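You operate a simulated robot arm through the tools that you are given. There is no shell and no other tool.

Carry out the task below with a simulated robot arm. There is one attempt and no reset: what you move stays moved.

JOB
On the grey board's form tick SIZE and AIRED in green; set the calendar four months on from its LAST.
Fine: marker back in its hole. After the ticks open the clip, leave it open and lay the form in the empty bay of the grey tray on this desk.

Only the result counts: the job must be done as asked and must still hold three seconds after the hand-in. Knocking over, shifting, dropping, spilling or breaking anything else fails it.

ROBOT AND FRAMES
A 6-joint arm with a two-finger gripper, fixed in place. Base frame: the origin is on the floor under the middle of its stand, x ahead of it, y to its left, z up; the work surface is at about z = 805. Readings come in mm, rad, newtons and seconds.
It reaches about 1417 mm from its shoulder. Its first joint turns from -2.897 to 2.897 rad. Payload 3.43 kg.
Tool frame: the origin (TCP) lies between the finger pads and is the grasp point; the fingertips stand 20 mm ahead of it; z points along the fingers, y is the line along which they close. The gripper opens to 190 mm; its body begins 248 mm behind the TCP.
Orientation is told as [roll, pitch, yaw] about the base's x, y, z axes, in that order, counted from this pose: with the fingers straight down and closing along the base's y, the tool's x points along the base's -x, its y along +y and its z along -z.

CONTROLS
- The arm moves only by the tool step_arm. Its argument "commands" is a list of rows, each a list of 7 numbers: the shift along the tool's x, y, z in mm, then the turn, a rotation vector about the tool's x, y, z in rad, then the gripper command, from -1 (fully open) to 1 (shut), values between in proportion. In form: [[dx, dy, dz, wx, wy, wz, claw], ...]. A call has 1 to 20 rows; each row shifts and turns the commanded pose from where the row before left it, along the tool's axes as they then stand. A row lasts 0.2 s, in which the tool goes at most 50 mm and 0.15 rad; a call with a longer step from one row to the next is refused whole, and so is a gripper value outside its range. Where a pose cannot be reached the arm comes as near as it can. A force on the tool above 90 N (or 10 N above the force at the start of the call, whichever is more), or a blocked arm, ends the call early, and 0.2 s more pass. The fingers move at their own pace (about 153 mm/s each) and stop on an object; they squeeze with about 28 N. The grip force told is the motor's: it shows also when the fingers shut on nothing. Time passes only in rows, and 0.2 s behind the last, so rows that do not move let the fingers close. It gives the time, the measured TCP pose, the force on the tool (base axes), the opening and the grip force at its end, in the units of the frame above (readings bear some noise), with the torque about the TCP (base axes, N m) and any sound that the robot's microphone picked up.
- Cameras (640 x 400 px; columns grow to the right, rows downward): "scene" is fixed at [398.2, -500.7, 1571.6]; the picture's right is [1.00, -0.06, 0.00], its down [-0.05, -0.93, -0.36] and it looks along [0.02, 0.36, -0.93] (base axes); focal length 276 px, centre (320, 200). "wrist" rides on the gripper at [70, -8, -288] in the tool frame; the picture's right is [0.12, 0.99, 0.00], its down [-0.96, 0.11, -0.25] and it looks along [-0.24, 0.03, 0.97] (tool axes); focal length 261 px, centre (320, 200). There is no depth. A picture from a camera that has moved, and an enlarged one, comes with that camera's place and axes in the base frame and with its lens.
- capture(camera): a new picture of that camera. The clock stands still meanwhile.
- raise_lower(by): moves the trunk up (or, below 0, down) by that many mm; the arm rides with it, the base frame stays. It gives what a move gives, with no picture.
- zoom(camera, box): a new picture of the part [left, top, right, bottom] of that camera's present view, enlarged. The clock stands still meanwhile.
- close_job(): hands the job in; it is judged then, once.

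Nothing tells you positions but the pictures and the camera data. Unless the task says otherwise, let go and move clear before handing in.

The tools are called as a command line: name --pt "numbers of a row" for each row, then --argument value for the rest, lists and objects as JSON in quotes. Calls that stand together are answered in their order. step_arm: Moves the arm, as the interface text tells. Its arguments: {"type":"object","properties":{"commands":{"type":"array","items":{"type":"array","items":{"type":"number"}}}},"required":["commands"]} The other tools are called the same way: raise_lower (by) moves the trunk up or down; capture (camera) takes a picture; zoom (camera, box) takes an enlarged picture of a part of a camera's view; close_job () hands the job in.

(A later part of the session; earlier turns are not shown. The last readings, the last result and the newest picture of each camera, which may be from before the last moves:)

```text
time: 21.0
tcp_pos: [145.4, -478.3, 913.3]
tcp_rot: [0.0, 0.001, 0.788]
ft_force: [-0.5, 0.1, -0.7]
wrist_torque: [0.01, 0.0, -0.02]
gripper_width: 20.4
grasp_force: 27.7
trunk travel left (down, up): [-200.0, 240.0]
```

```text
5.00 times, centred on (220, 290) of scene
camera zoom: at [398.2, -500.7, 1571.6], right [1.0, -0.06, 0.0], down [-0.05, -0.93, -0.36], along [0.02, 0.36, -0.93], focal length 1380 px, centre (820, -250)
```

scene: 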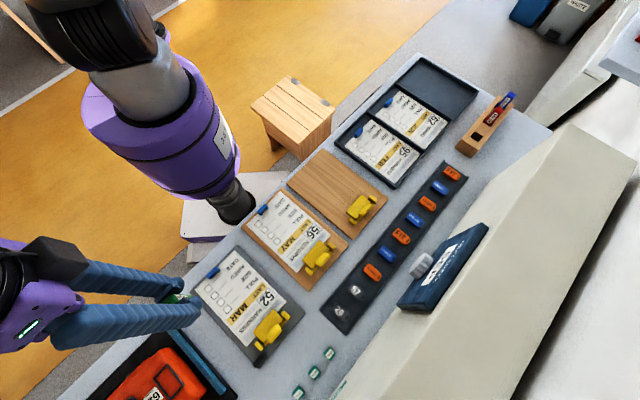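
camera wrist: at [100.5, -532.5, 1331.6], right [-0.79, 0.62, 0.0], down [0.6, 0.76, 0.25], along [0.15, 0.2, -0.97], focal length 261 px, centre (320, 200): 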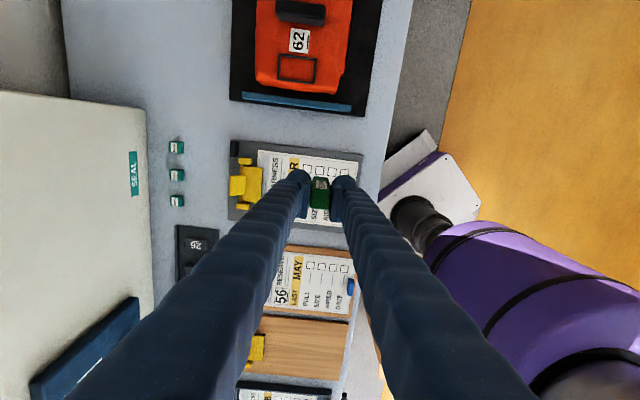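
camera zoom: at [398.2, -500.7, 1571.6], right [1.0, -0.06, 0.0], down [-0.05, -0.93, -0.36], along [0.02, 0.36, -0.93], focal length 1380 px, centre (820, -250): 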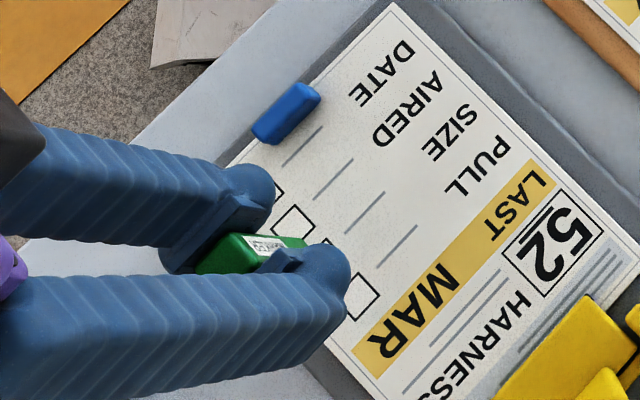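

step_arm --pt "-0.5 1.3 5 0 0 0 1" --pt "0 0 5 0 0 0 1" --pt "0 0 0 0 0 0 1"

zoom --camera "scene" --box '[190, 270, 240, 310]'

zoom --camera "wrist" --box '[290, 150, 350, 200]'

```text
time: 21.8
tcp_pos: [145.7, -475.5, 904.3]
tcp_rot: [0.0, 0.001, 0.787]
ft_force: [-0.1, 0.0, 0.0]
wrist_torque: [0.01, 0.0, -0.01]
gripper_width: 20.4
grasp_force: 28.5
trunk travel left (down, up): [-200.0, 240.0]
```

```text
10.00 times, centred on (215, 290) of scene
camera zoom: at [398.2, -500.7, 1571.6], right [1.0, -0.06, 0.0], down [-0.05, -0.93, -0.36], along [0.02, 0.36, -0.93], focal length 2759 px, centre (1370, -700)
```

zoom: 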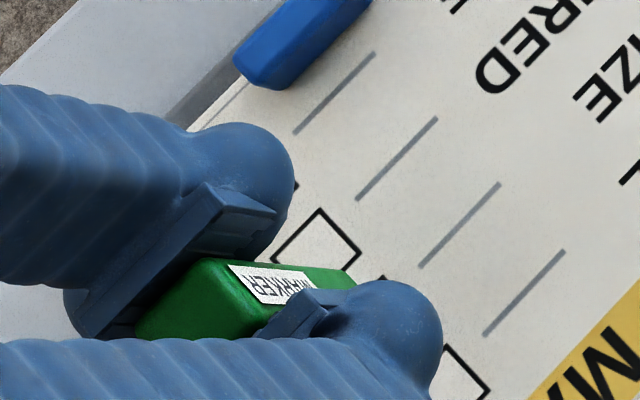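

```text
8.00 times, centred on (320, 175) of wrist
camera zoom: at [101.7, -531.4, 1192.2], right [-0.79, 0.62, 0.0], down [0.6, 0.76, 0.25], along [0.15, 0.19, -0.97], focal length 2085 px, centre (320, 400)
```

zoom: 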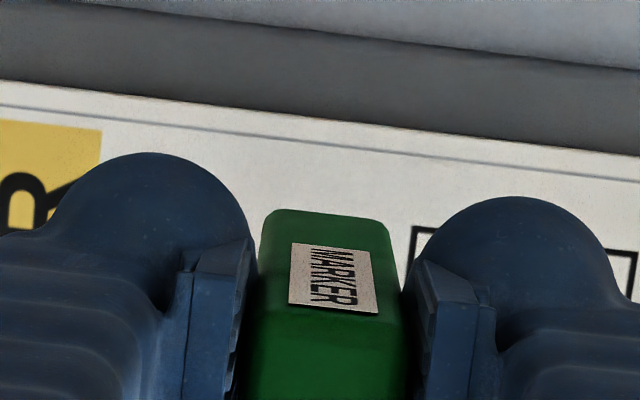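

step_arm --pt "0.5 -0.2 3 0 0 0 1" --pt "0 0 2 0 0 0 1" --pt "0 0 0 0 0 0 1"

step_arm --pt "0 0 1 0 0 0 1" --pt "0 0 1 0 0 0 1" --pt "0 0 0 0 0 0 1"

step_arm --pt "0 0 1 0 0 0 1" --pt "0 0 1 0 0 0 1" --pt "0 0 0 0 0 0 1"

```text
time: 22.6
tcp_pos: [145.8, -475.0, 899.1]
tcp_rot: [-0.001, -0.001, 0.787]
ft_force: [-0.5, 0.4, 0.4]
wrist_torque: [-0.04, -0.01, 0.02]
gripper_width: 20.1
grasp_force: 28.1
trunk travel left (down, up): [-200.0, 240.0]
```

```text
time: 23.4
tcp_pos: [146.1, -475.2, 897.2]
tcp_rot: [0.001, 0.002, 0.787]
ft_force: [-0.7, -0.3, -0.8]
wrist_torque: [0.01, -0.04, -0.03]
gripper_width: 20.6
grasp_force: 27.7
trunk travel left (down, up): [-200.0, 240.0]
```

```text
time: 24.2
tcp_pos: [143.1, -475.7, 895.7]
tcp_rot: [-0.001, 0.0, 0.788]
ft_force: [0.5, 0.9, -0.9]
wrist_torque: [0.01, 0.03, 0.02]
gripper_width: 20.1
grasp_force: 28.1
trunk travel left (down, up): [-200.0, 240.0]
```

No contact yet at z ≈ 895, so I keep lowering a millimetre at a time.

step_arm --pt "0 0 1 0 0 0 1" --pt "0 0 1 0 0 0 1" --pt "0 0 0 0 0 0 1"

zoom --camera "wrist" --box '[290, 150, 350, 200]'

zoom --camera "scene" --box '[190, 270, 240, 310]'

```text
time: 25.0
tcp_pos: [145.2, -475.7, 893.7]
tcp_rot: [-0.002, -0.001, 0.787]
ft_force: [0.6, -0.3, -0.5]
wrist_torque: [-0.03, 0.02, 0.0]
gripper_width: 20.3
grasp_force: 28.0
trunk travel left (down, up): [-200.0, 240.0]
```

```text
8.00 times, centred on (320, 175) of wrist
camera zoom: at [101.6, -531.3, 1181.1], right [-0.79, 0.62, 0.0], down [0.6, 0.76, 0.25], along [0.15, 0.19, -0.97], focal length 2085 px, centre (320, 400)
```

zoom: 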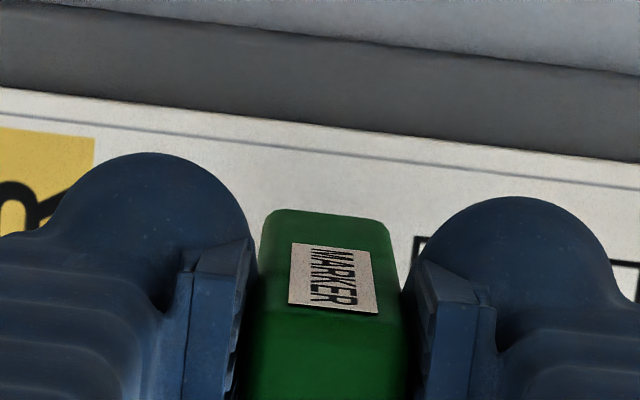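

```text
10.00 times, centred on (215, 290) of scene
camera zoom: at [398.2, -500.7, 1571.6], right [1.0, -0.06, 0.0], down [-0.05, -0.93, -0.36], along [0.02, 0.36, -0.93], focal length 2759 px, centre (1370, -700)
```

zoom: 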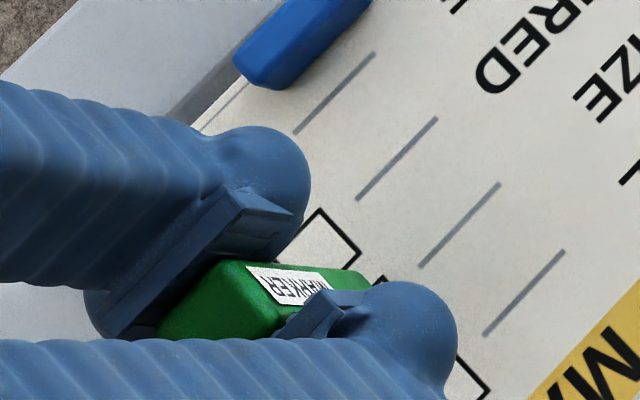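

step_arm --pt "0 0 1 0 0 0 1" --pt "0 0 0 0 0 0 1"

step_arm --pt "0 0 1 0 0 0 1" --pt "0 0 0 0 0 0 1"

step_arm --pt "0 0 1 0 0 0 1" --pt "0 0 0 0 0 0 1"

```text
time: 25.6
tcp_pos: [145.1, -474.8, 892.6]
tcp_rot: [0.001, 0.0, 0.787]
ft_force: [0.3, -0.7, -0.7]
wrist_torque: [0.01, 0.02, -0.01]
gripper_width: 20.3
grasp_force: 27.6
trunk travel left (down, up): [-200.0, 240.0]
```

```text
time: 26.2
tcp_pos: [145.4, -474.9, 890.7]
tcp_rot: [0.001, 0.0, 0.788]
ft_force: [-0.1, 0.1, -1.0]
wrist_torque: [0.02, 0.01, 0.02]
gripper_width: 20.2
grasp_force: 27.6
trunk travel left (down, up): [-200.0, 240.0]
```

```text
time: 26.8
tcp_pos: [144.3, -475.8, 889.9]
tcp_rot: [-0.003, 0.0, 0.788]
ft_force: [-0.3, 0.1, -0.5]
wrist_torque: [0.03, 0.02, 0.0]
gripper_width: 20.3
grasp_force: 27.8
trunk travel left (down, up): [-200.0, 240.0]
```

step_arm --pt "0 0 1 0 0 0 1" --pt "0 0 0 0 0 0 1"

step_arm --pt "0 0 1 0 0 0 1" --pt "0 0 0 0 0 0 1"

zoom --camera "wrist" --box '[290, 150, 350, 200]'

```text
time: 27.4
tcp_pos: [145.6, -475.4, 888.7]
tcp_rot: [0.0, -0.001, 0.787]
ft_force: [-0.2, 0.6, -0.6]
wrist_torque: [0.03, 0.01, 0.01]
gripper_width: 20.3
grasp_force: 27.5
trunk travel left (down, up): [-200.0, 240.0]
```

```text
time: 28.0
tcp_pos: [144.1, -475.8, 889.4]
tcp_rot: [0.001, 0.0, 0.787]
ft_force: [0.6, 0.6, 10.4]
wrist_torque: [0.01, -0.05, -0.03]
gripper_width: 20.3
grasp_force: 28.2
trunk travel left (down, up): [-200.0, 240.0]
```

```text
8.00 times, centred on (320, 175) of wrist
camera zoom: at [101.4, -531.2, 1177.0], right [-0.79, 0.62, 0.0], down [0.6, 0.76, 0.25], along [0.15, 0.19, -0.97], focal length 2085 px, centre (320, 400)
```

zoom: 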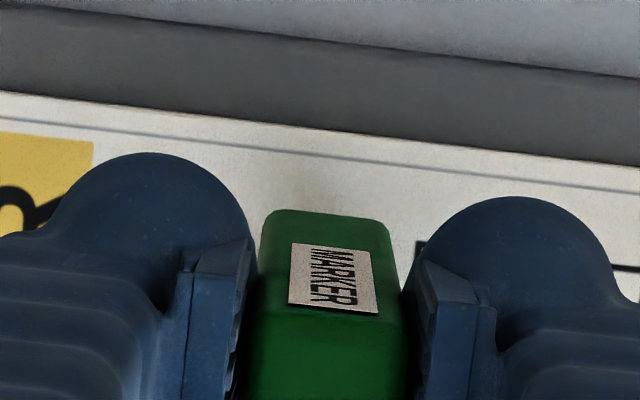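

Contact at TCP z ≈ 889 (10 N). I ease off slightly and draw a small tick inside SIZE's box, then lift to look.

step_arm --pt "-1.5 0.3 -0.4 0 0 0 1" --pt "-1.5 0.2 0 0 0 0 1" --pt "1 1.75 0 0 0 0 1" --pt "1 1.75 0 0 0 0 1" --pt "1.25 -2 0 0 0 0 1" --pt "1.25 -2 0 0 0 0 1" --pt "1.25 -2 0 0 0 0 1" --pt "1.25 -2 0 0 0 0 1" --pt "0 0 0 0 0 0 1"

step_arm --pt "0 0 -5 0 0 0 1" --pt "0 0 -15 0 0 0 1" --pt "0 0 -20 0 0 0 1" --pt "50 0 0 0 0 0 1" --pt "0 0 0 0 0 0 1"

zoom --camera "scene" --box '[180, 250, 270, 320]'

zoom --camera "wrist" --box '[260, 110, 380, 210]'

```text
time: 30.0
tcp_pos: [145.9, -480.7, 889.7]
tcp_rot: [0.001, 0.0, 0.786]
ft_force: [-0.2, 1.3, 4.3]
wrist_torque: [0.13, 0.01, 0.0]
gripper_width: 20.2
grasp_force: 27.6
trunk travel left (down, up): [-200.0, 240.0]
```

```text
time: 31.2
tcp_pos: [109.0, -516.0, 928.5]
tcp_rot: [0.002, -0.002, 0.787]
ft_force: [0.2, -1.6, -0.9]
wrist_torque: [0.18, -0.06, 0.0]
gripper_width: 20.2
grasp_force: 28.5
trunk travel left (down, up): [-200.0, 240.0]
```

```text
5.71 times, centred on (225, 285) of scene
camera zoom: at [398.2, -500.7, 1571.6], right [1.0, -0.06, 0.0], down [-0.05, -0.93, -0.36], along [0.02, 0.36, -0.93], focal length 1577 px, centre (863, -286)
```

zoom: 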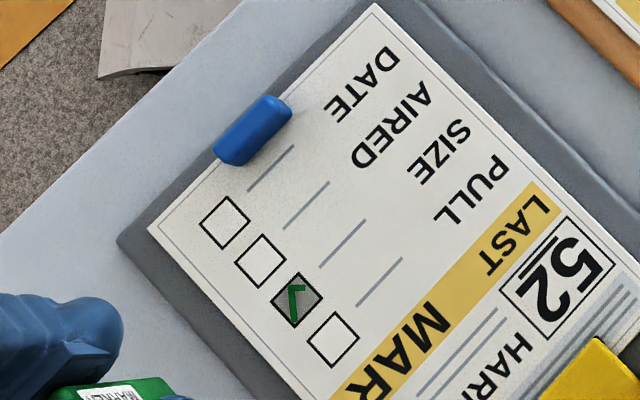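

```text
4.00 times, centred on (320, 160) of wrist
camera zoom: at [65.7, -573.7, 1215.4], right [-0.79, 0.62, 0.0], down [0.6, 0.76, 0.25], along [0.15, 0.2, -0.97], focal length 1043 px, centre (320, 360)
```

zoom: 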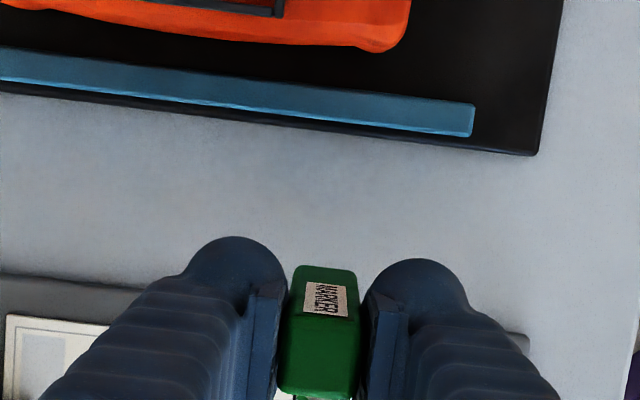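

zoom --camera "scene" --box '[205, 275, 245, 310]'

```text
11.43 times, centred on (225, 292) of scene
camera zoom: at [398.2, -500.7, 1571.6], right [1.0, -0.06, 0.0], down [-0.05, -0.93, -0.36], along [0.02, 0.36, -0.93], focal length 3154 px, centre (1406, -857)
```

zoom: 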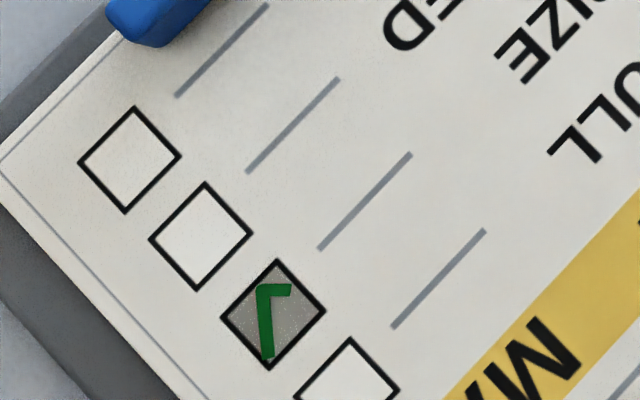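

SIZE now shows a green tick in its box. Next is AIRED, 25 mm further along tool y.

step_arm --pt "-27.2 14.5 0 0 0 0 1" --pt "-27.2 14.5 0 0 0 0 1" --pt "0 0 15 0 0 0 1" --pt "0 0 0 0 0 0 1"

zoom --camera "wrist" --box '[260, 110, 380, 210]'

zoom --camera "scene" --box '[190, 260, 250, 310]'

```text
time: 32.2
tcp_pos: [127.4, -456.8, 913.8]
tcp_rot: [0.002, -0.001, 0.788]
ft_force: [-0.5, -0.9, -0.6]
wrist_torque: [0.15, 0.03, 0.01]
gripper_width: 20.5
grasp_force: 28.7
trunk travel left (down, up): [-200.0, 240.0]
```

```text
4.00 times, centred on (320, 160) of wrist
camera zoom: at [84.1, -514.5, 1200.6], right [-0.79, 0.62, 0.0], down [0.6, 0.76, 0.25], along [0.15, 0.2, -0.97], focal length 1043 px, centre (320, 360)
```

zoom: 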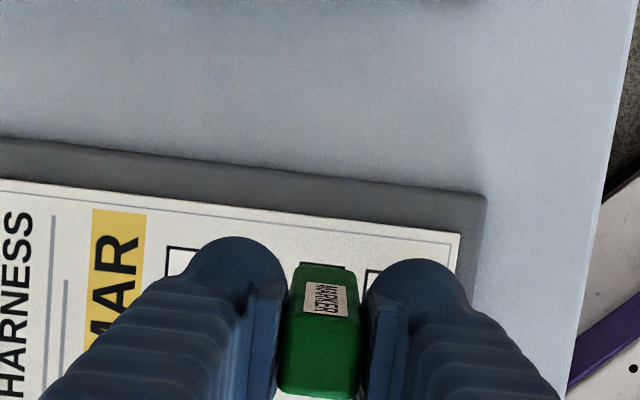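

```text
8.00 times, centred on (220, 285) of scene
camera zoom: at [398.2, -500.7, 1571.6], right [1.0, -0.06, 0.0], down [-0.05, -0.93, -0.36], along [0.02, 0.36, -0.93], focal length 2208 px, centre (1120, -480)
```

zoom: 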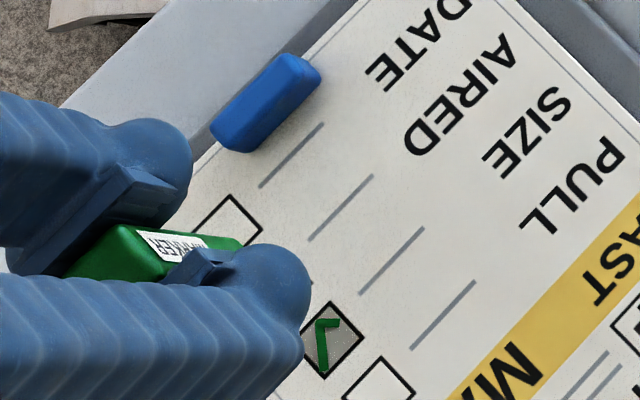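

step_arm --pt "0 0 10 0 0 0 1" --pt "0 0 8 0 0 0 1" --pt "0 0 2 0 0 0 1" --pt "0 0 0 0 0 0 1"

step_arm --pt "0 0 1 0 0 0 1" --pt "0 0 1 0 0 0 1" --pt "0 0 0 0 0 0 1"

step_arm --pt "0 0 1 0 0 0 1" --pt "0 0 0 0 0 0 1"

```text
time: 33.2
tcp_pos: [127.7, -457.2, 893.3]
tcp_rot: [0.0, 0.0, 0.786]
ft_force: [-0.5, -0.6, -0.5]
wrist_torque: [-0.03, -0.03, -0.01]
gripper_width: 20.1
grasp_force: 28.2
trunk travel left (down, up): [-200.0, 240.0]
```

```text
time: 34.0
tcp_pos: [128.0, -457.7, 892.2]
tcp_rot: [0.0, 0.0, 0.787]
ft_force: [0.4, 0.2, -0.3]
wrist_torque: [-0.04, 0.0, 0.0]
gripper_width: 20.4
grasp_force: 27.8
trunk travel left (down, up): [-200.0, 240.0]
```

```text
time: 34.6
tcp_pos: [125.2, -457.6, 889.7]
tcp_rot: [-0.001, 0.0, 0.787]
ft_force: [0.3, -0.5, -0.1]
wrist_torque: [0.02, -0.01, 0.01]
gripper_width: 20.4
grasp_force: 27.9
trunk travel left (down, up): [-200.0, 240.0]
```

step_arm --pt "0 0 1 0 0 0 1" --pt "0 0 0 0 0 0 1"

zoom --camera "wrist" --box '[290, 150, 350, 200]'

```text
time: 35.2
tcp_pos: [128.1, -456.8, 890.1]
tcp_rot: [0.0, 0.001, 0.786]
ft_force: [0.1, -0.3, -0.3]
wrist_torque: [0.0, -0.02, 0.0]
gripper_width: 20.3
grasp_force: 27.7
trunk travel left (down, up): [-200.0, 240.0]
```

```text
8.00 times, centred on (320, 175) of wrist
camera zoom: at [84.0, -513.5, 1177.5], right [-0.79, 0.62, 0.0], down [0.6, 0.76, 0.25], along [0.15, 0.19, -0.97], focal length 2085 px, centre (320, 400)
```

zoom: 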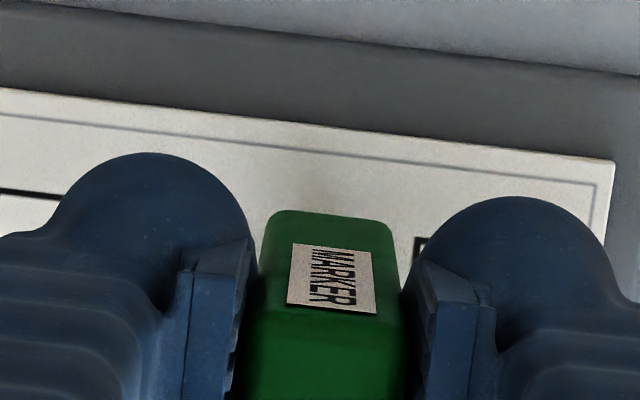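

step_arm --pt "0 0 1 0 0 0 1" --pt "0 0 0 0 0 0 1"

```text
time: 35.8
tcp_pos: [127.3, -456.7, 890.7]
tcp_rot: [-0.001, 0.0, 0.787]
ft_force: [-0.9, 0.4, 4.7]
wrist_torque: [-0.05, 0.02, -0.05]
gripper_width: 20.2
grasp_force: 28.0
trunk travel left (down, up): [-200.0, 240.0]
```

Contact at about 5 N. I draw the same small tick in AIRED's box, then lift and look.

step_arm --pt "-1.5 0.3 0 0 0 0 1" --pt "-1.5 0.2 0 0 0 0 1" --pt "1 1.75 0 0 0 0 1" --pt "1 1.75 0 0 0 0 1" --pt "1.25 -2 0 0 0 0 1" --pt "1.25 -2 0 0 0 0 1" --pt "1.25 -2 0 0 0 0 1" --pt "1.25 -2 0 0 0 0 1" --pt "0 0 0 0 0 0 1"

step_arm --pt "0 0 -5 0 0 0 1" --pt "0 0 -25 0 0 0 1" --pt "0 0 -40 0 0 0 1" --pt "0 0 -50 0 0 0 1" --pt "0 0 -35 0 0 0 1" --pt "0 0 0 0 0 0 1"

zoom --camera "scene" --box '[180, 250, 270, 320]'

zoom --camera "wrist" --box '[260, 110, 380, 210]'

```text
time: 37.8
tcp_pos: [125.9, -462.9, 888.6]
tcp_rot: [-0.001, -0.001, 0.789]
ft_force: [0.8, 1.7, 5.6]
wrist_torque: [0.12, 0.01, 0.03]
gripper_width: 20.0
grasp_force: 28.6
trunk travel left (down, up): [-200.0, 240.0]
```

```text
time: 39.2
tcp_pos: [128.4, -462.1, 1044.9]
tcp_rot: [-0.001, 0.001, 0.787]
ft_force: [0.6, -0.3, 0.3]
wrist_torque: [-0.02, 0.03, 0.01]
gripper_width: 20.4
grasp_force: 27.6
trunk travel left (down, up): [-200.0, 240.0]
```

```text
5.71 times, centred on (225, 285) of scene
camera zoom: at [398.2, -500.7, 1571.6], right [1.0, -0.06, 0.0], down [-0.05, -0.93, -0.36], along [0.02, 0.36, -0.93], focal length 1577 px, centre (863, -286)
```

zoom: 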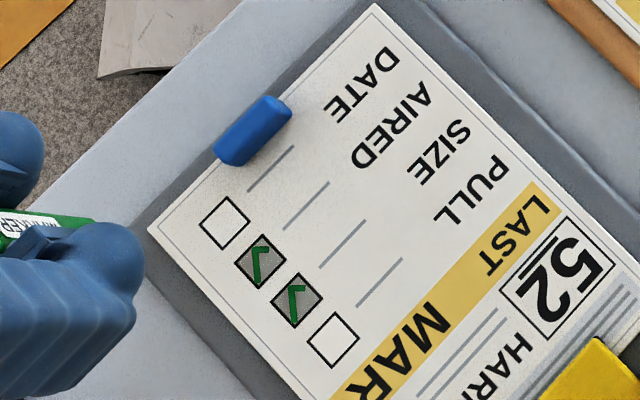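

```text
4.00 times, centred on (320, 160) of wrist
camera zoom: at [84.3, -518.4, 1332.1], right [-0.79, 0.62, 0.0], down [0.6, 0.76, 0.25], along [0.15, 0.2, -0.97], focal length 1043 px, centre (320, 360)
```

zoom: 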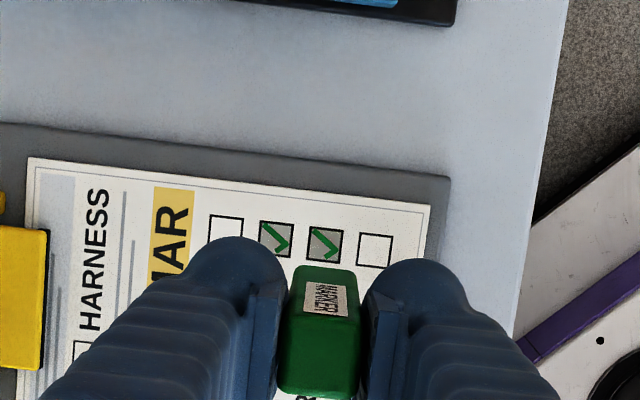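

Both SIZE and AIRED are ticked in green. Now I take the marker back above its hole.

step_arm --pt "-44.95 -13.37 0 0 0 0 1" --pt "-44.95 -13.37 0 0 0 0 1" --pt "-44.95 -13.37 0 0 0 0 1" --pt "-44.95 -13.37 0 0 0 0 1" --pt "-44.95 -13.37 0 0 0 0 1" --pt "-44.95 -13.37 0 0 0 0 1" --pt "-44.95 -13.37 0 0 0 0 1" --pt "-44.95 -13.37 0 0 0 0 1" --pt "-44.95 -13.37 0 0 0 0 1" --pt "-44.95 -13.37 0 0 0 0 1" --pt "-44.95 -13.37 0 0 0 0 1" --pt "-44.95 -13.37 0 0 0 0 1" --pt "-44.95 -13.37 0 0 0 0 1" --pt "-44.95 -13.37 0 0 0 0 1" --pt "-44.95 -13.37 0 0 0 0 1" --pt "-44.95 -13.37 0 0 0 0 1" --pt "-44.95 -13.37 0 0 0 0 1" --pt "-44.95 -13.37 0 0 0 0 1" --pt "-44.95 -13.37 0 0 0 0 1" --pt "0 0 0 0 0 0 1"

zoom --camera "wrist" --box '[260, 120, 380, 240]'

zoom --camera "scene" --box '[440, 60, 560, 180]'

```text
time: 43.4
tcp_pos: [913.2, -37.2, 1043.8]
tcp_rot: [-0.001, -0.001, 0.788]
ft_force: [-0.5, 0.4, 0.2]
wrist_torque: [-0.08, 0.01, 0.0]
gripper_width: 20.3
grasp_force: 27.9
trunk travel left (down, up): [-200.0, 240.0]
```

```text
3.33 times, centred on (320, 180) of wrist
camera zoom: at [868.8, -93.0, 1331.8], right [-0.79, 0.62, 0.0], down [0.6, 0.76, 0.25], along [0.15, 0.19, -0.97], focal length 869 px, centre (320, 267)
```

zoom: 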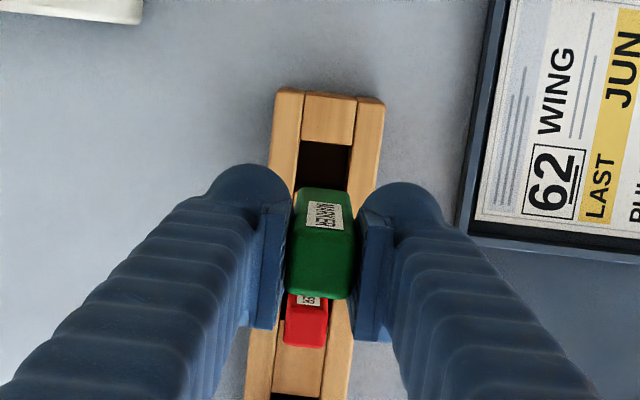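

```text
3.33 times, centred on (500, 120) of scene
camera zoom: at [398.2, -500.7, 1571.6], right [1.0, -0.06, 0.0], down [-0.05, -0.93, -0.36], along [0.02, 0.36, -0.93], focal length 920 px, centre (-280, 467)
```

zoom: 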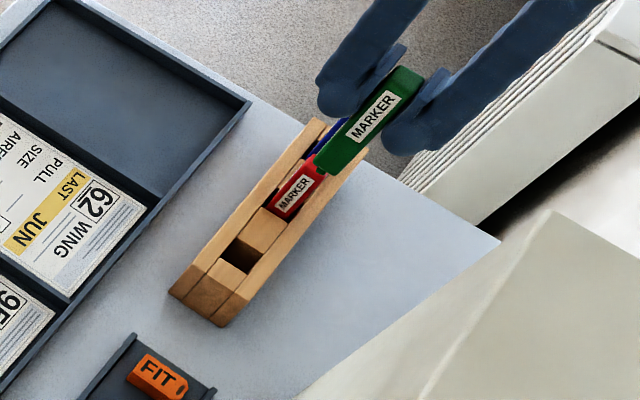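

step_arm --pt "1.2 0.9 40 0 0 0 1" --pt "0 0 40 0 0 0 1" --pt "0 0 20 0 0 0 1" --pt "0 0 0 0 0 0 1"

zoom --camera "wrist" --box '[260, 120, 380, 240]'

zoom --camera "scene" --box '[460, 80, 540, 160]'

```text
time: 44.4
tcp_pos: [912.3, -38.3, 943.0]
tcp_rot: [0.001, 0.0, 0.787]
ft_force: [-1.2, -0.6, -0.8]
wrist_torque: [0.01, -0.02, 0.0]
gripper_width: 20.4
grasp_force: 27.8
trunk travel left (down, up): [-200.0, 240.0]
```

```text
3.33 times, centred on (320, 180) of wrist
camera zoom: at [868.1, -93.9, 1230.8], right [-0.79, 0.62, 0.0], down [0.6, 0.76, 0.25], along [0.15, 0.19, -0.97], focal length 869 px, centre (320, 267)
```

zoom: 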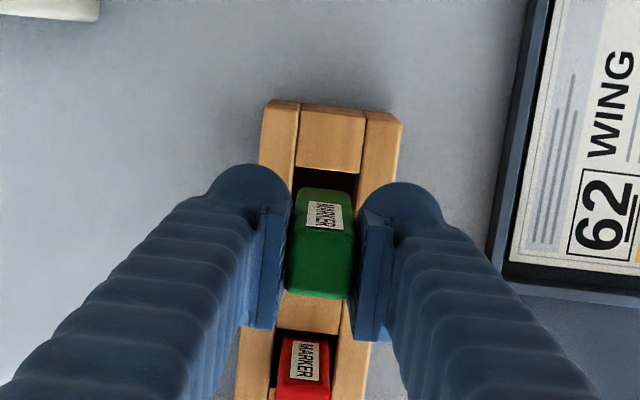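

```text
5.00 times, centred on (500, 120) of scene
camera zoom: at [398.2, -500.7, 1571.6], right [1.0, -0.06, 0.0], down [-0.05, -0.93, -0.36], along [0.02, 0.36, -0.93], focal length 1380 px, centre (-580, 600)
```

zoom: 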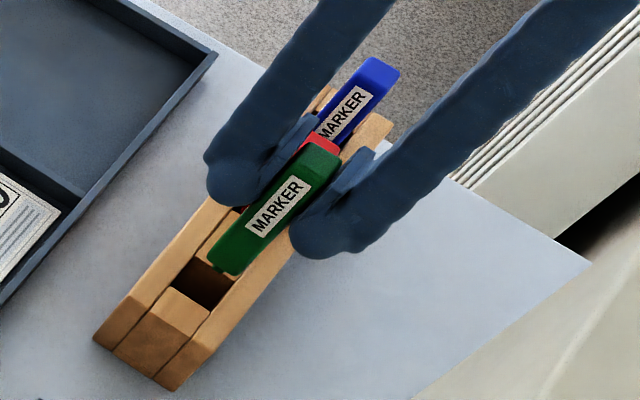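

step_arm --pt "0 1 8 0 0 0 1" --pt "0 0 8 0 0 0 1" --pt "0 0 8 0 0 0 1" --pt "0 0 6 0 0 0 1" --pt "0 0 0 0 0 0 1"

zoom --camera "wrist" --box '[260, 120, 380, 240]'

zoom --camera "scene" --box '[460, 80, 540, 160]'

```text
time: 45.6
tcp_pos: [911.2, -37.0, 912.3]
tcp_rot: [0.0, -0.001, 0.787]
ft_force: [1.2, 0.0, -0.9]
wrist_torque: [0.01, 0.01, 0.05]
gripper_width: 20.1
grasp_force: 28.4
trunk travel left (down, up): [-200.0, 240.0]
```

```text
3.33 times, centred on (320, 180) of wrist
camera zoom: at [867.4, -92.4, 1201.0], right [-0.79, 0.62, 0.0], down [0.6, 0.76, 0.25], along [0.15, 0.19, -0.97], focal length 869 px, centre (320, 267)
```

zoom: 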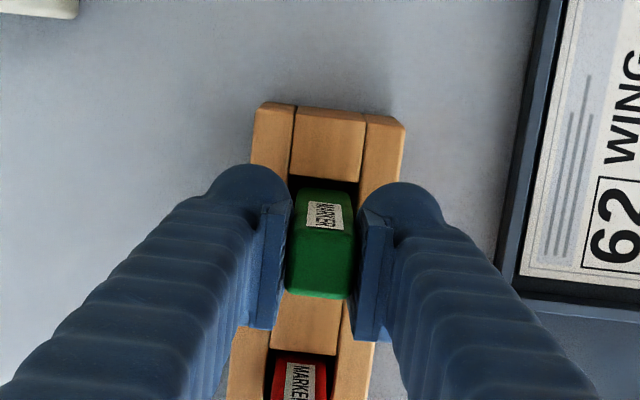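

```text
5.00 times, centred on (500, 120) of scene
camera zoom: at [398.2, -500.7, 1571.6], right [1.0, -0.06, 0.0], down [-0.05, -0.93, -0.36], along [0.02, 0.36, -0.93], focal length 1380 px, centre (-580, 600)
```

zoom: 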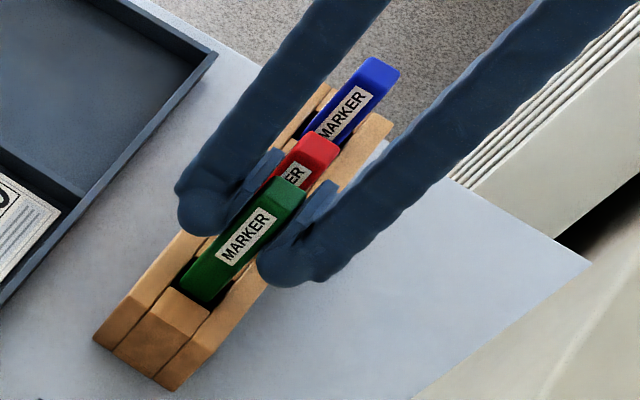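

step_arm --pt "0 -0.5 8 0 0 0 1" --pt "0 0 8 0 0 0 1" --pt "0 0 6 0 0 0 1" --pt "0 0 4 0 0 0 1" --pt "0 0 2 0 0 0 1" --pt "0 0 0 0 0 0 1"

zoom --camera "wrist" --box '[260, 120, 380, 240]'

zoom --camera "scene" --box '[460, 80, 540, 160]'

```text
time: 47.0
tcp_pos: [910.0, -38.1, 884.8]
tcp_rot: [0.0, -0.001, 0.788]
ft_force: [-0.1, 0.7, 0.3]
wrist_torque: [-0.03, 0.03, -0.03]
gripper_width: 20.7
grasp_force: 28.0
trunk travel left (down, up): [-200.0, 240.0]
```

```text
3.33 times, centred on (320, 180) of wrist
camera zoom: at [867.2, -93.5, 1172.4], right [-0.79, 0.62, 0.0], down [0.6, 0.76, 0.25], along [0.15, 0.19, -0.97], focal length 869 px, centre (320, 267)
```

zoom: 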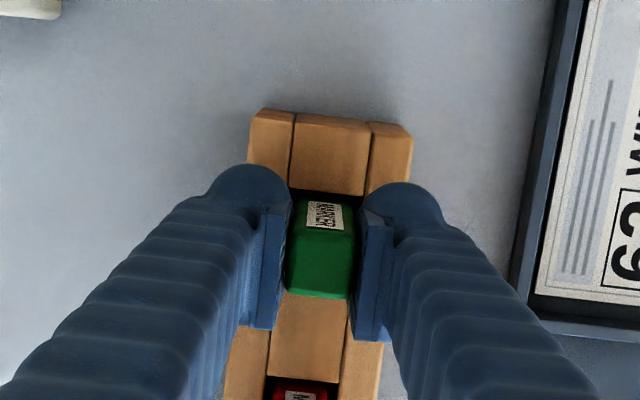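

```text
5.00 times, centred on (500, 120) of scene
camera zoom: at [398.2, -500.7, 1571.6], right [1.0, -0.06, 0.0], down [-0.05, -0.93, -0.36], along [0.02, 0.36, -0.93], focal length 1380 px, centre (-580, 600)
```

zoom: 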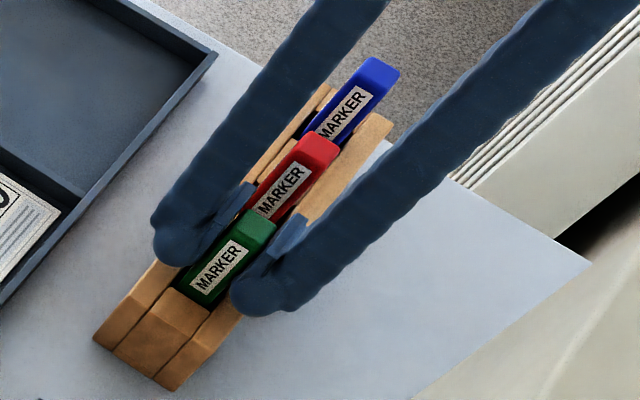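

step_arm --pt "0 0 0.8 0 0 0 1" --pt "0 0 0 0 0 0 1"

step_arm --pt "0 0 0 0 0 0 0.6" --pt "0 0 0 0 0 0 0.3" --pt "0 0 0 0 0 0 0.3" --pt "0 0 0 0 0 0 0.3"

zoom --camera "wrist" --box '[260, 120, 380, 240]'

zoom --camera "scene" --box '[460, 80, 540, 160]'

```text
time: 47.6
tcp_pos: [910.6, -37.6, 883.9]
tcp_rot: [-0.001, 0.0, 0.787]
ft_force: [0.6, -0.3, 0.1]
wrist_torque: [-0.01, -0.01, 0.05]
gripper_width: 20.3
grasp_force: 28.1
trunk travel left (down, up): [-200.0, 240.0]
```

```text
time: 48.6
tcp_pos: [909.9, -38.2, 884.9]
tcp_rot: [0.0, -0.002, 0.786]
ft_force: [-0.2, -0.5, 0.2]
wrist_torque: [0.01, 0.01, -0.03]
gripper_width: 66.6
grasp_force: 0.1
trunk travel left (down, up): [-200.0, 240.0]
```

```text
3.33 times, centred on (320, 180) of wrist
camera zoom: at [867.1, -93.4, 1172.0], right [-0.79, 0.62, 0.0], down [0.6, 0.76, 0.25], along [0.15, 0.19, -0.97], focal length 869 px, centre (320, 267)
```

zoom: 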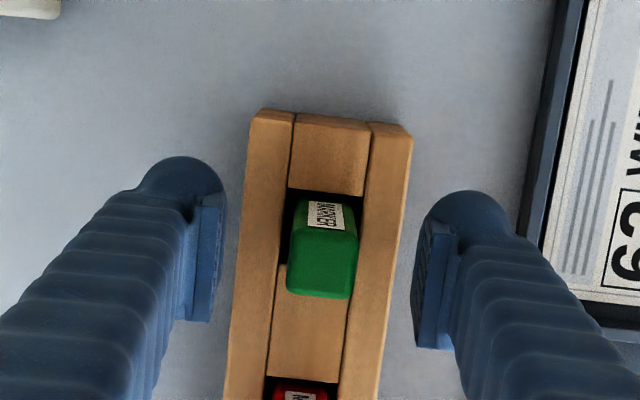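

```text
5.00 times, centred on (500, 120) of scene
camera zoom: at [398.2, -500.7, 1571.6], right [1.0, -0.06, 0.0], down [-0.05, -0.93, -0.36], along [0.02, 0.36, -0.93], focal length 1380 px, centre (-580, 600)
```

zoom: 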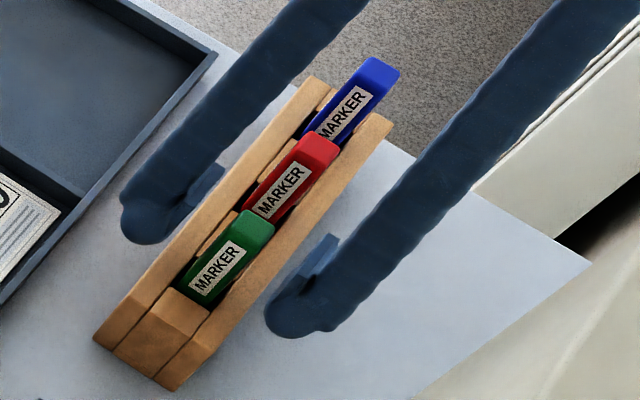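

The green marker stands in its hole again. I rise straight up and then measure the empty bay of the tray.

step_arm --pt "0 0 -20 0 0 0 0.3" --pt "0 0 -40 0 0 0 0.3" --pt "0 0 -45 0 0 0 0.3" --pt "0 0 -45 0 0 0 0.3" --pt "0 0 -45 0 0 0 0.3" --pt "0 45 -20 0 0 0 0.3" --pt "0 45 0 0 0 0 0.3" --pt "0 45 0 0 0 0 0.3" --pt "0 0 0 0 0 0 0.3"

capture --camera "wrist"

zoom --camera "scene" --box '[380, 40, 490, 150]'

zoom --camera "scene" --box '[460, 80, 540, 160]'

```text
time: 50.6
tcp_pos: [813.8, 59.1, 1098.3]
tcp_rot: [0.0, 0.002, 0.784]
ft_force: [-0.2, 0.6, -0.5]
wrist_torque: [-0.09, -0.02, 0.0]
gripper_width: 66.5
grasp_force: 0.1
trunk travel left (down, up): [-200.0, 240.0]
```

```text
taken
camera wrist: at [771.7, 2.8, 1387.2], right [-0.79, 0.62, 0.0], down [0.6, 0.76, 0.25], along [0.15, 0.19, -0.97], focal length 261 px, centre (320, 200)
```

wrist: 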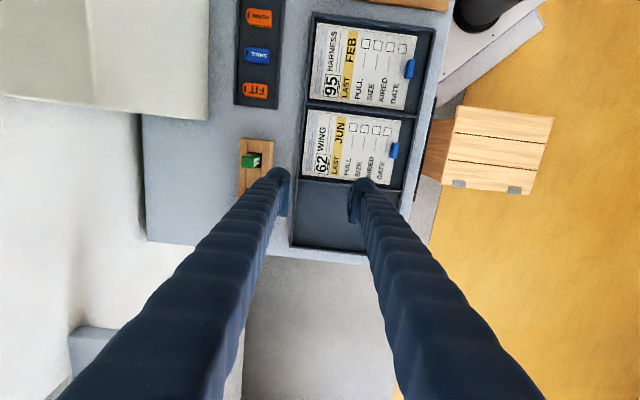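

```text
3.64 times, centred on (435, 95) of scene
camera zoom: at [398.2, -500.7, 1571.6], right [1.0, -0.06, 0.0], down [-0.05, -0.93, -0.36], along [0.02, 0.36, -0.93], focal length 1003 px, centre (-98, 582)
```

zoom: 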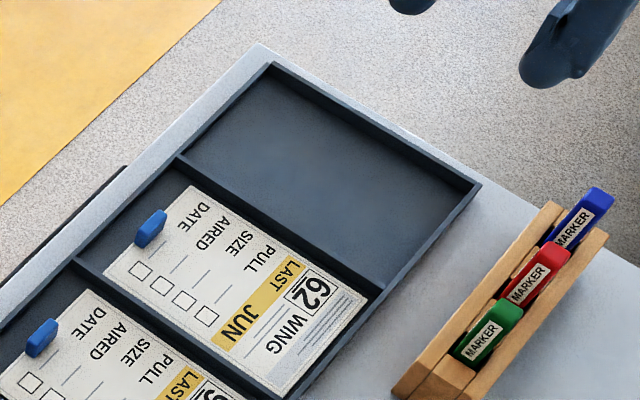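

```text
5.00 times, centred on (500, 120) of scene
camera zoom: at [398.2, -500.7, 1571.6], right [1.0, -0.06, 0.0], down [-0.05, -0.93, -0.36], along [0.02, 0.36, -0.93], focal length 1380 px, centre (-580, 600)
```

zoom: 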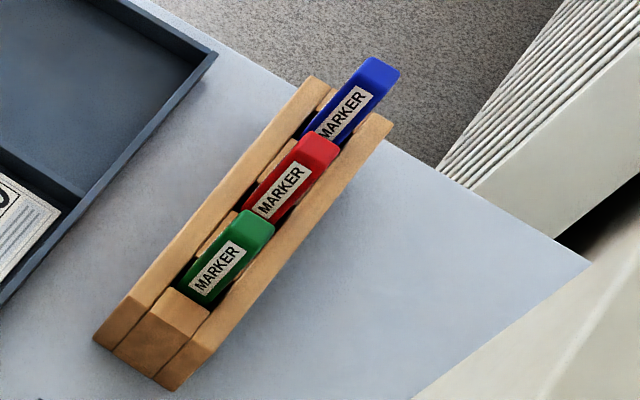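

zoom --camera "wrist" --box '[270, 80, 430, 280]'

zoom --camera "wrist" --box '[270, 170, 430, 270]'

```text
2.00 times, centred on (350, 180) of wrist
camera zoom: at [771.7, 2.8, 1387.2], right [-0.79, 0.62, 0.0], down [0.6, 0.76, 0.25], along [0.15, 0.19, -0.97], focal length 521 px, centre (260, 240)
```

zoom: 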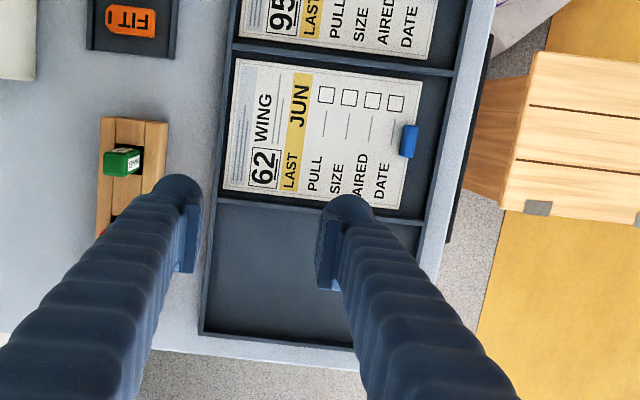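

```text
4.00 times, centred on (350, 220) of wrist
camera zoom: at [771.7, 2.8, 1387.2], right [-0.79, 0.62, 0.0], down [0.6, 0.76, 0.25], along [0.15, 0.19, -0.97], focal length 1043 px, centre (200, 120)
```

zoom: 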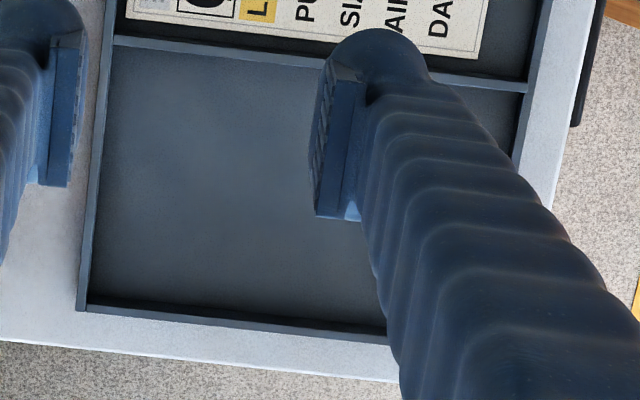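

The bay's inside is centred near (846,194) and is about 155×225 mm, against a form of 140×198 mm. Next comes the calendar: I move to open space, close the grip somewhat and start turning the tool horizontal.

step_arm --pt "47 -1.24 -4 0 0 0 0.3" --pt "47 -1.24 -4 0 0 0 0.3" --pt "47 -1.24 -4 0 0 0 0.3" --pt "47 -1.24 -4 0 0 0 0.3" --pt "47 -1.24 -4 0 0 0 0.3" --pt "47 -1.24 -4 0 0 0 0.3" --pt "47 -1.24 -4 0 0 0 0.3" --pt "47 -1.24 -4 0 0 0 0.3" --pt "47 -1.24 -4 0 0 0 0.3" --pt "47 -1.24 -4 0 0 0 0.3" --pt "0 0 0 0 0 0 0.3"

step_arm --pt "0 0 0 0 0 -0.1309 0.3" --pt "0 0 0 0 0 -0.1309 0.3" --pt "0 0 0 0 0 -0.1309 0.3" --pt "0 0 0 0 0 -0.1309 0.3" --pt "0 0 0 0 0 -0.1309 0.3" --pt "0 0 0 0 0 -0.1309 0.3" --pt "0 0 0 0 0 -0.1309 0.3" --pt "0 0 0 0 0 -0.1309 0.3" --pt "0 0 0 0 0 -0.1309 0.3" --pt "0 0 0 0 0 -0.1309 0.3" --pt "0 0 0 0 0 -0.1309 0.3" --pt "0 0 0 0 0 -0.1309 0.3" --pt "0 0 0 0 0 0 0.3"

capture --camera "wrist"

capture --camera "scene"

```text
time: 53.0
tcp_pos: [490.9, -284.3, 1140.0]
tcp_rot: [0.002, 0.0, 0.787]
ft_force: [0.3, -0.9, -0.9]
wrist_torque: [0.08, -0.01, -0.02]
gripper_width: 66.1
grasp_force: 0.0
trunk travel left (down, up): [-200.0, 240.0]
```

```text
time: 55.8
tcp_pos: [491.7, -283.0, 1139.8]
tcp_rot: [0.001, 0.0, 2.357]
ft_force: [-0.2, -0.2, 0.2]
wrist_torque: [0.0, 0.01, -0.02]
gripper_width: 66.5
grasp_force: 0.0
trunk travel left (down, up): [-200.0, 240.0]
```

```text
taken
camera wrist: at [547.8, -326.8, 1427.7], right [-0.62, -0.79, 0.0], down [-0.76, 0.6, 0.25], along [-0.2, 0.15, -0.97], focal length 261 px, centre (320, 200)
```

wrist: 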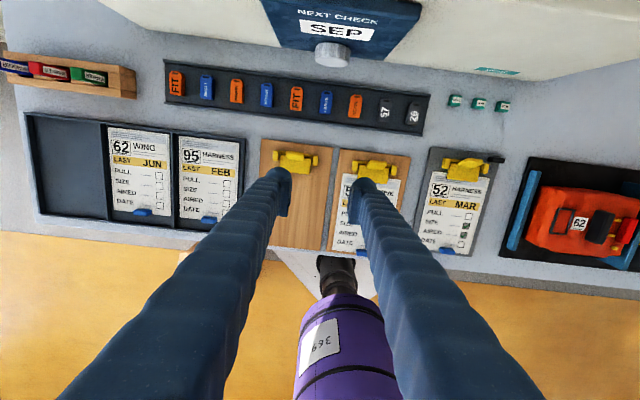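

```text
taken
```

scene: 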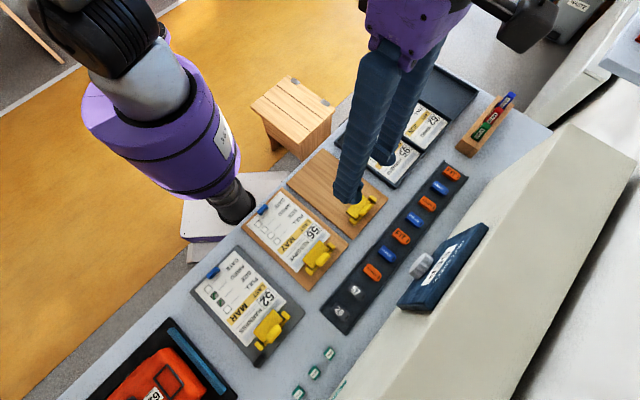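

The overview is clear and the yaw is reached. I move toward the wall and begin pitching the fingers toward the knob.

step_arm --pt "45 0 0 0 0 0 0.3" --pt "45 0 0 0 0 0 0.3" --pt "0 0 0 0 0.1309 0 0.3" --pt "0 0 0 0 0.1309 0 0.3" --pt "0 0 0 0 0.1309 0 0.3" --pt "0 0 0 0 0.1309 0 0.3" --pt "0 0 0 0 0.1309 0 0.3" --pt "0 0 0 0 0.1309 0 0.3" --pt "0 0 0 0 0 0 0.3"

capture --camera "wrist"

capture --camera "scene"

```text
time: 57.8
tcp_pos: [539.3, -359.1, 1135.4]
tcp_rot: [0.047, 0.674, 2.356]
ft_force: [0.1, -0.8, -0.5]
wrist_torque: [0.0, 0.06, -0.06]
gripper_width: 66.3
grasp_force: 0.0
out of reach, approached as far as the arm can: row 7, 8
trunk travel left (down, up): [-200.0, 240.0]
```

```text
taken
camera wrist: at [466.8, -256.5, 1403.5], right [-0.66, -0.75, 0.11], down [-0.72, 0.57, -0.4], along [0.24, -0.34, -0.91], focal length 261 px, centre (320, 200)
```

wrist: 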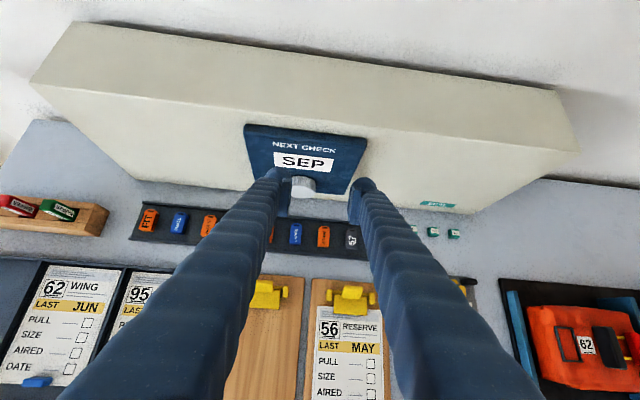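

```text
taken
```

scene: 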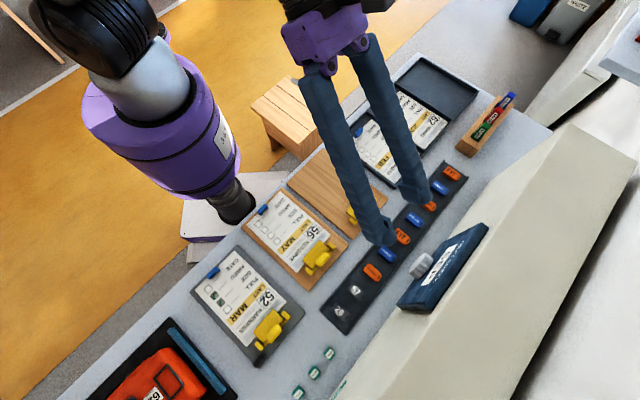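

The pitch stopped short because the arm folds up too tightly. Raising the trunk should give the arm more room, so I raise it and look.

raise_lower --by 200

capture --camera "scene"

capture --camera "wrist"

```text
time: 60.0
tcp_pos: [539.3, -359.7, 1335.9]
tcp_rot: [0.051, 0.673, 2.359]
ft_force: [-0.5, -0.7, -0.7]
wrist_torque: [0.01, -0.02, 0.0]
gripper_width: 66.5
grasp_force: 0.0
trunk travel left (down, up): [-400.0, 40.0]
```

```text
taken
```

scene: 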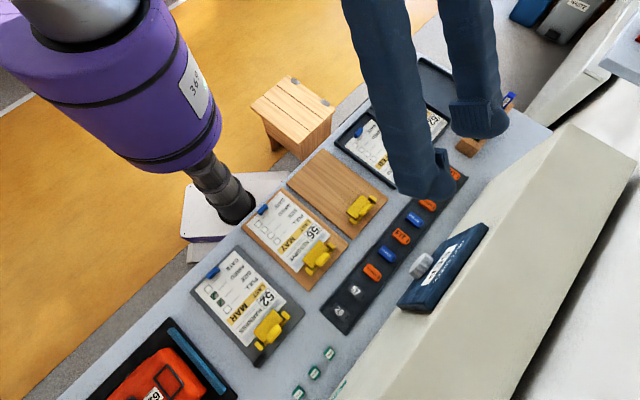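

```text
taken
camera wrist: at [467.1, -256.8, 1603.7], right [-0.65, -0.75, 0.11], down [-0.72, 0.57, -0.4], along [0.24, -0.34, -0.91], focal length 261 px, centre (320, 200)
```

wrist: 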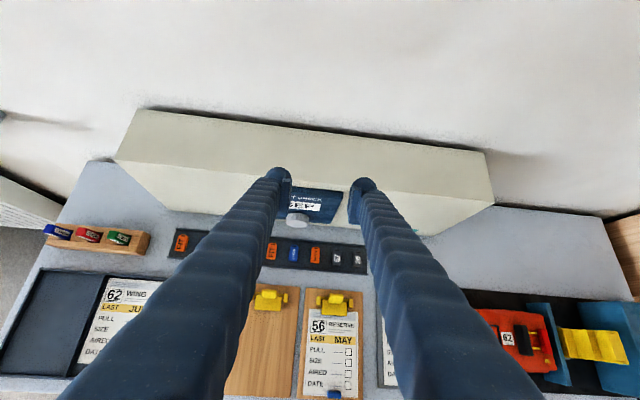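

step_arm --pt "-28 0 35 0 0 0 0.3" --pt "-28 0 35 0 0 0 0.3" --pt "-28 0 35 0 0 0 0.3" --pt "-28 0 35 0 0 0 0.3" --pt "0 0 0 0 0 0 0.3"

step_arm --pt "0 0 0 0 0.1 0 0.3" --pt "0 0 0 0 0.1 0 0.3" --pt "0 0 0 0 0.1 0 0.3" --pt "0 0 0 0 0 0 0.3"

```text
time: 61.2
tcp_pos: [546.9, -371.7, 1158.8]
tcp_rot: [0.05, 0.671, 2.36]
ft_force: [0.3, -0.4, -0.5]
wrist_torque: [0.01, -0.05, 0.03]
gripper_width: 66.6
grasp_force: 0.1
out of reach, approached as far as the arm can: row 3, 4
trunk travel left (down, up): [-400.0, 40.0]
```

```text
time: 62.2
tcp_pos: [624.9, -404.7, 1164.6]
tcp_rot: [0.072, 0.976, 2.384]
ft_force: [-1.6, -0.3, 1.5]
wrist_torque: [0.02, -0.04, 0.04]
gripper_width: 66.4
grasp_force: 0.0
out of reach, approached as far as the arm can: row 1, 2, 3
trunk travel left (down, up): [-400.0, 40.0]
```

The arm is limited by the wrist being too close to the shoulder. I shift sideways along the wall, where there is more room, before pitching further.

step_arm --pt "-5 -43 -7 0 0 0 0.3" --pt "-5 -43 -7 0 0 0 0.3" --pt "-5 -43 -7 0 0 0 0.3" --pt "-5 -43 -7 0 0 0 0.3" --pt "-5 -43 -7 0 0 0 0.3" --pt "-5 -43 -7 0 0 0 0.3" --pt "0 0 0 0 0 0 0.3"

capture --camera "scene"

capture --camera "wrist"

```text
time: 63.8
tcp_pos: [776.2, -189.4, 1151.9]
tcp_rot: [0.071, 0.974, 2.386]
ft_force: [0.0, 0.4, -0.4]
wrist_torque: [-0.01, -0.02, -0.03]
gripper_width: 66.4
grasp_force: 0.0
trunk travel left (down, up): [-400.0, 40.0]
```

```text
taken
```

scene: 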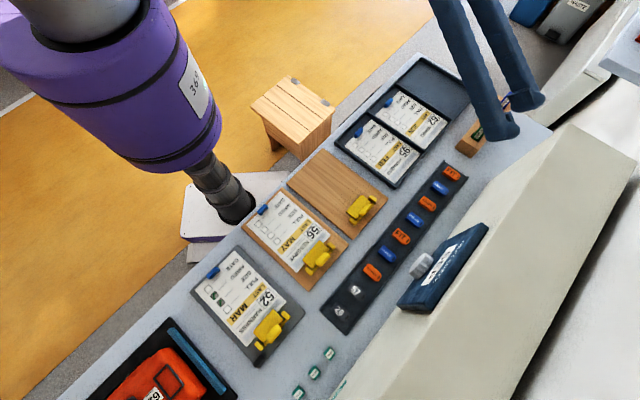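

```text
taken
camera wrist: at [652.5, -34.8, 1371.8], right [-0.67, -0.73, 0.14], down [-0.61, 0.44, -0.65], along [0.41, -0.52, -0.75], focal length 261 px, centre (320, 200)
```

wrist: 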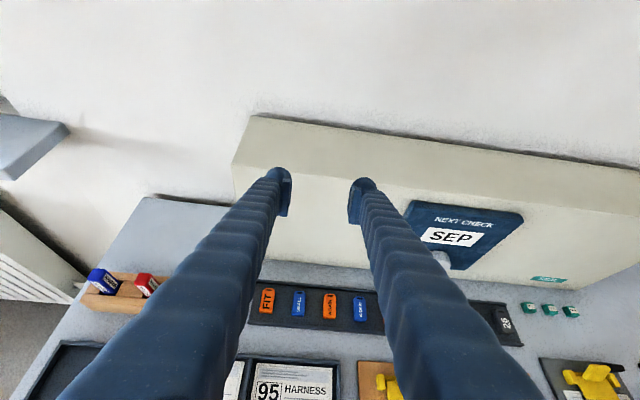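

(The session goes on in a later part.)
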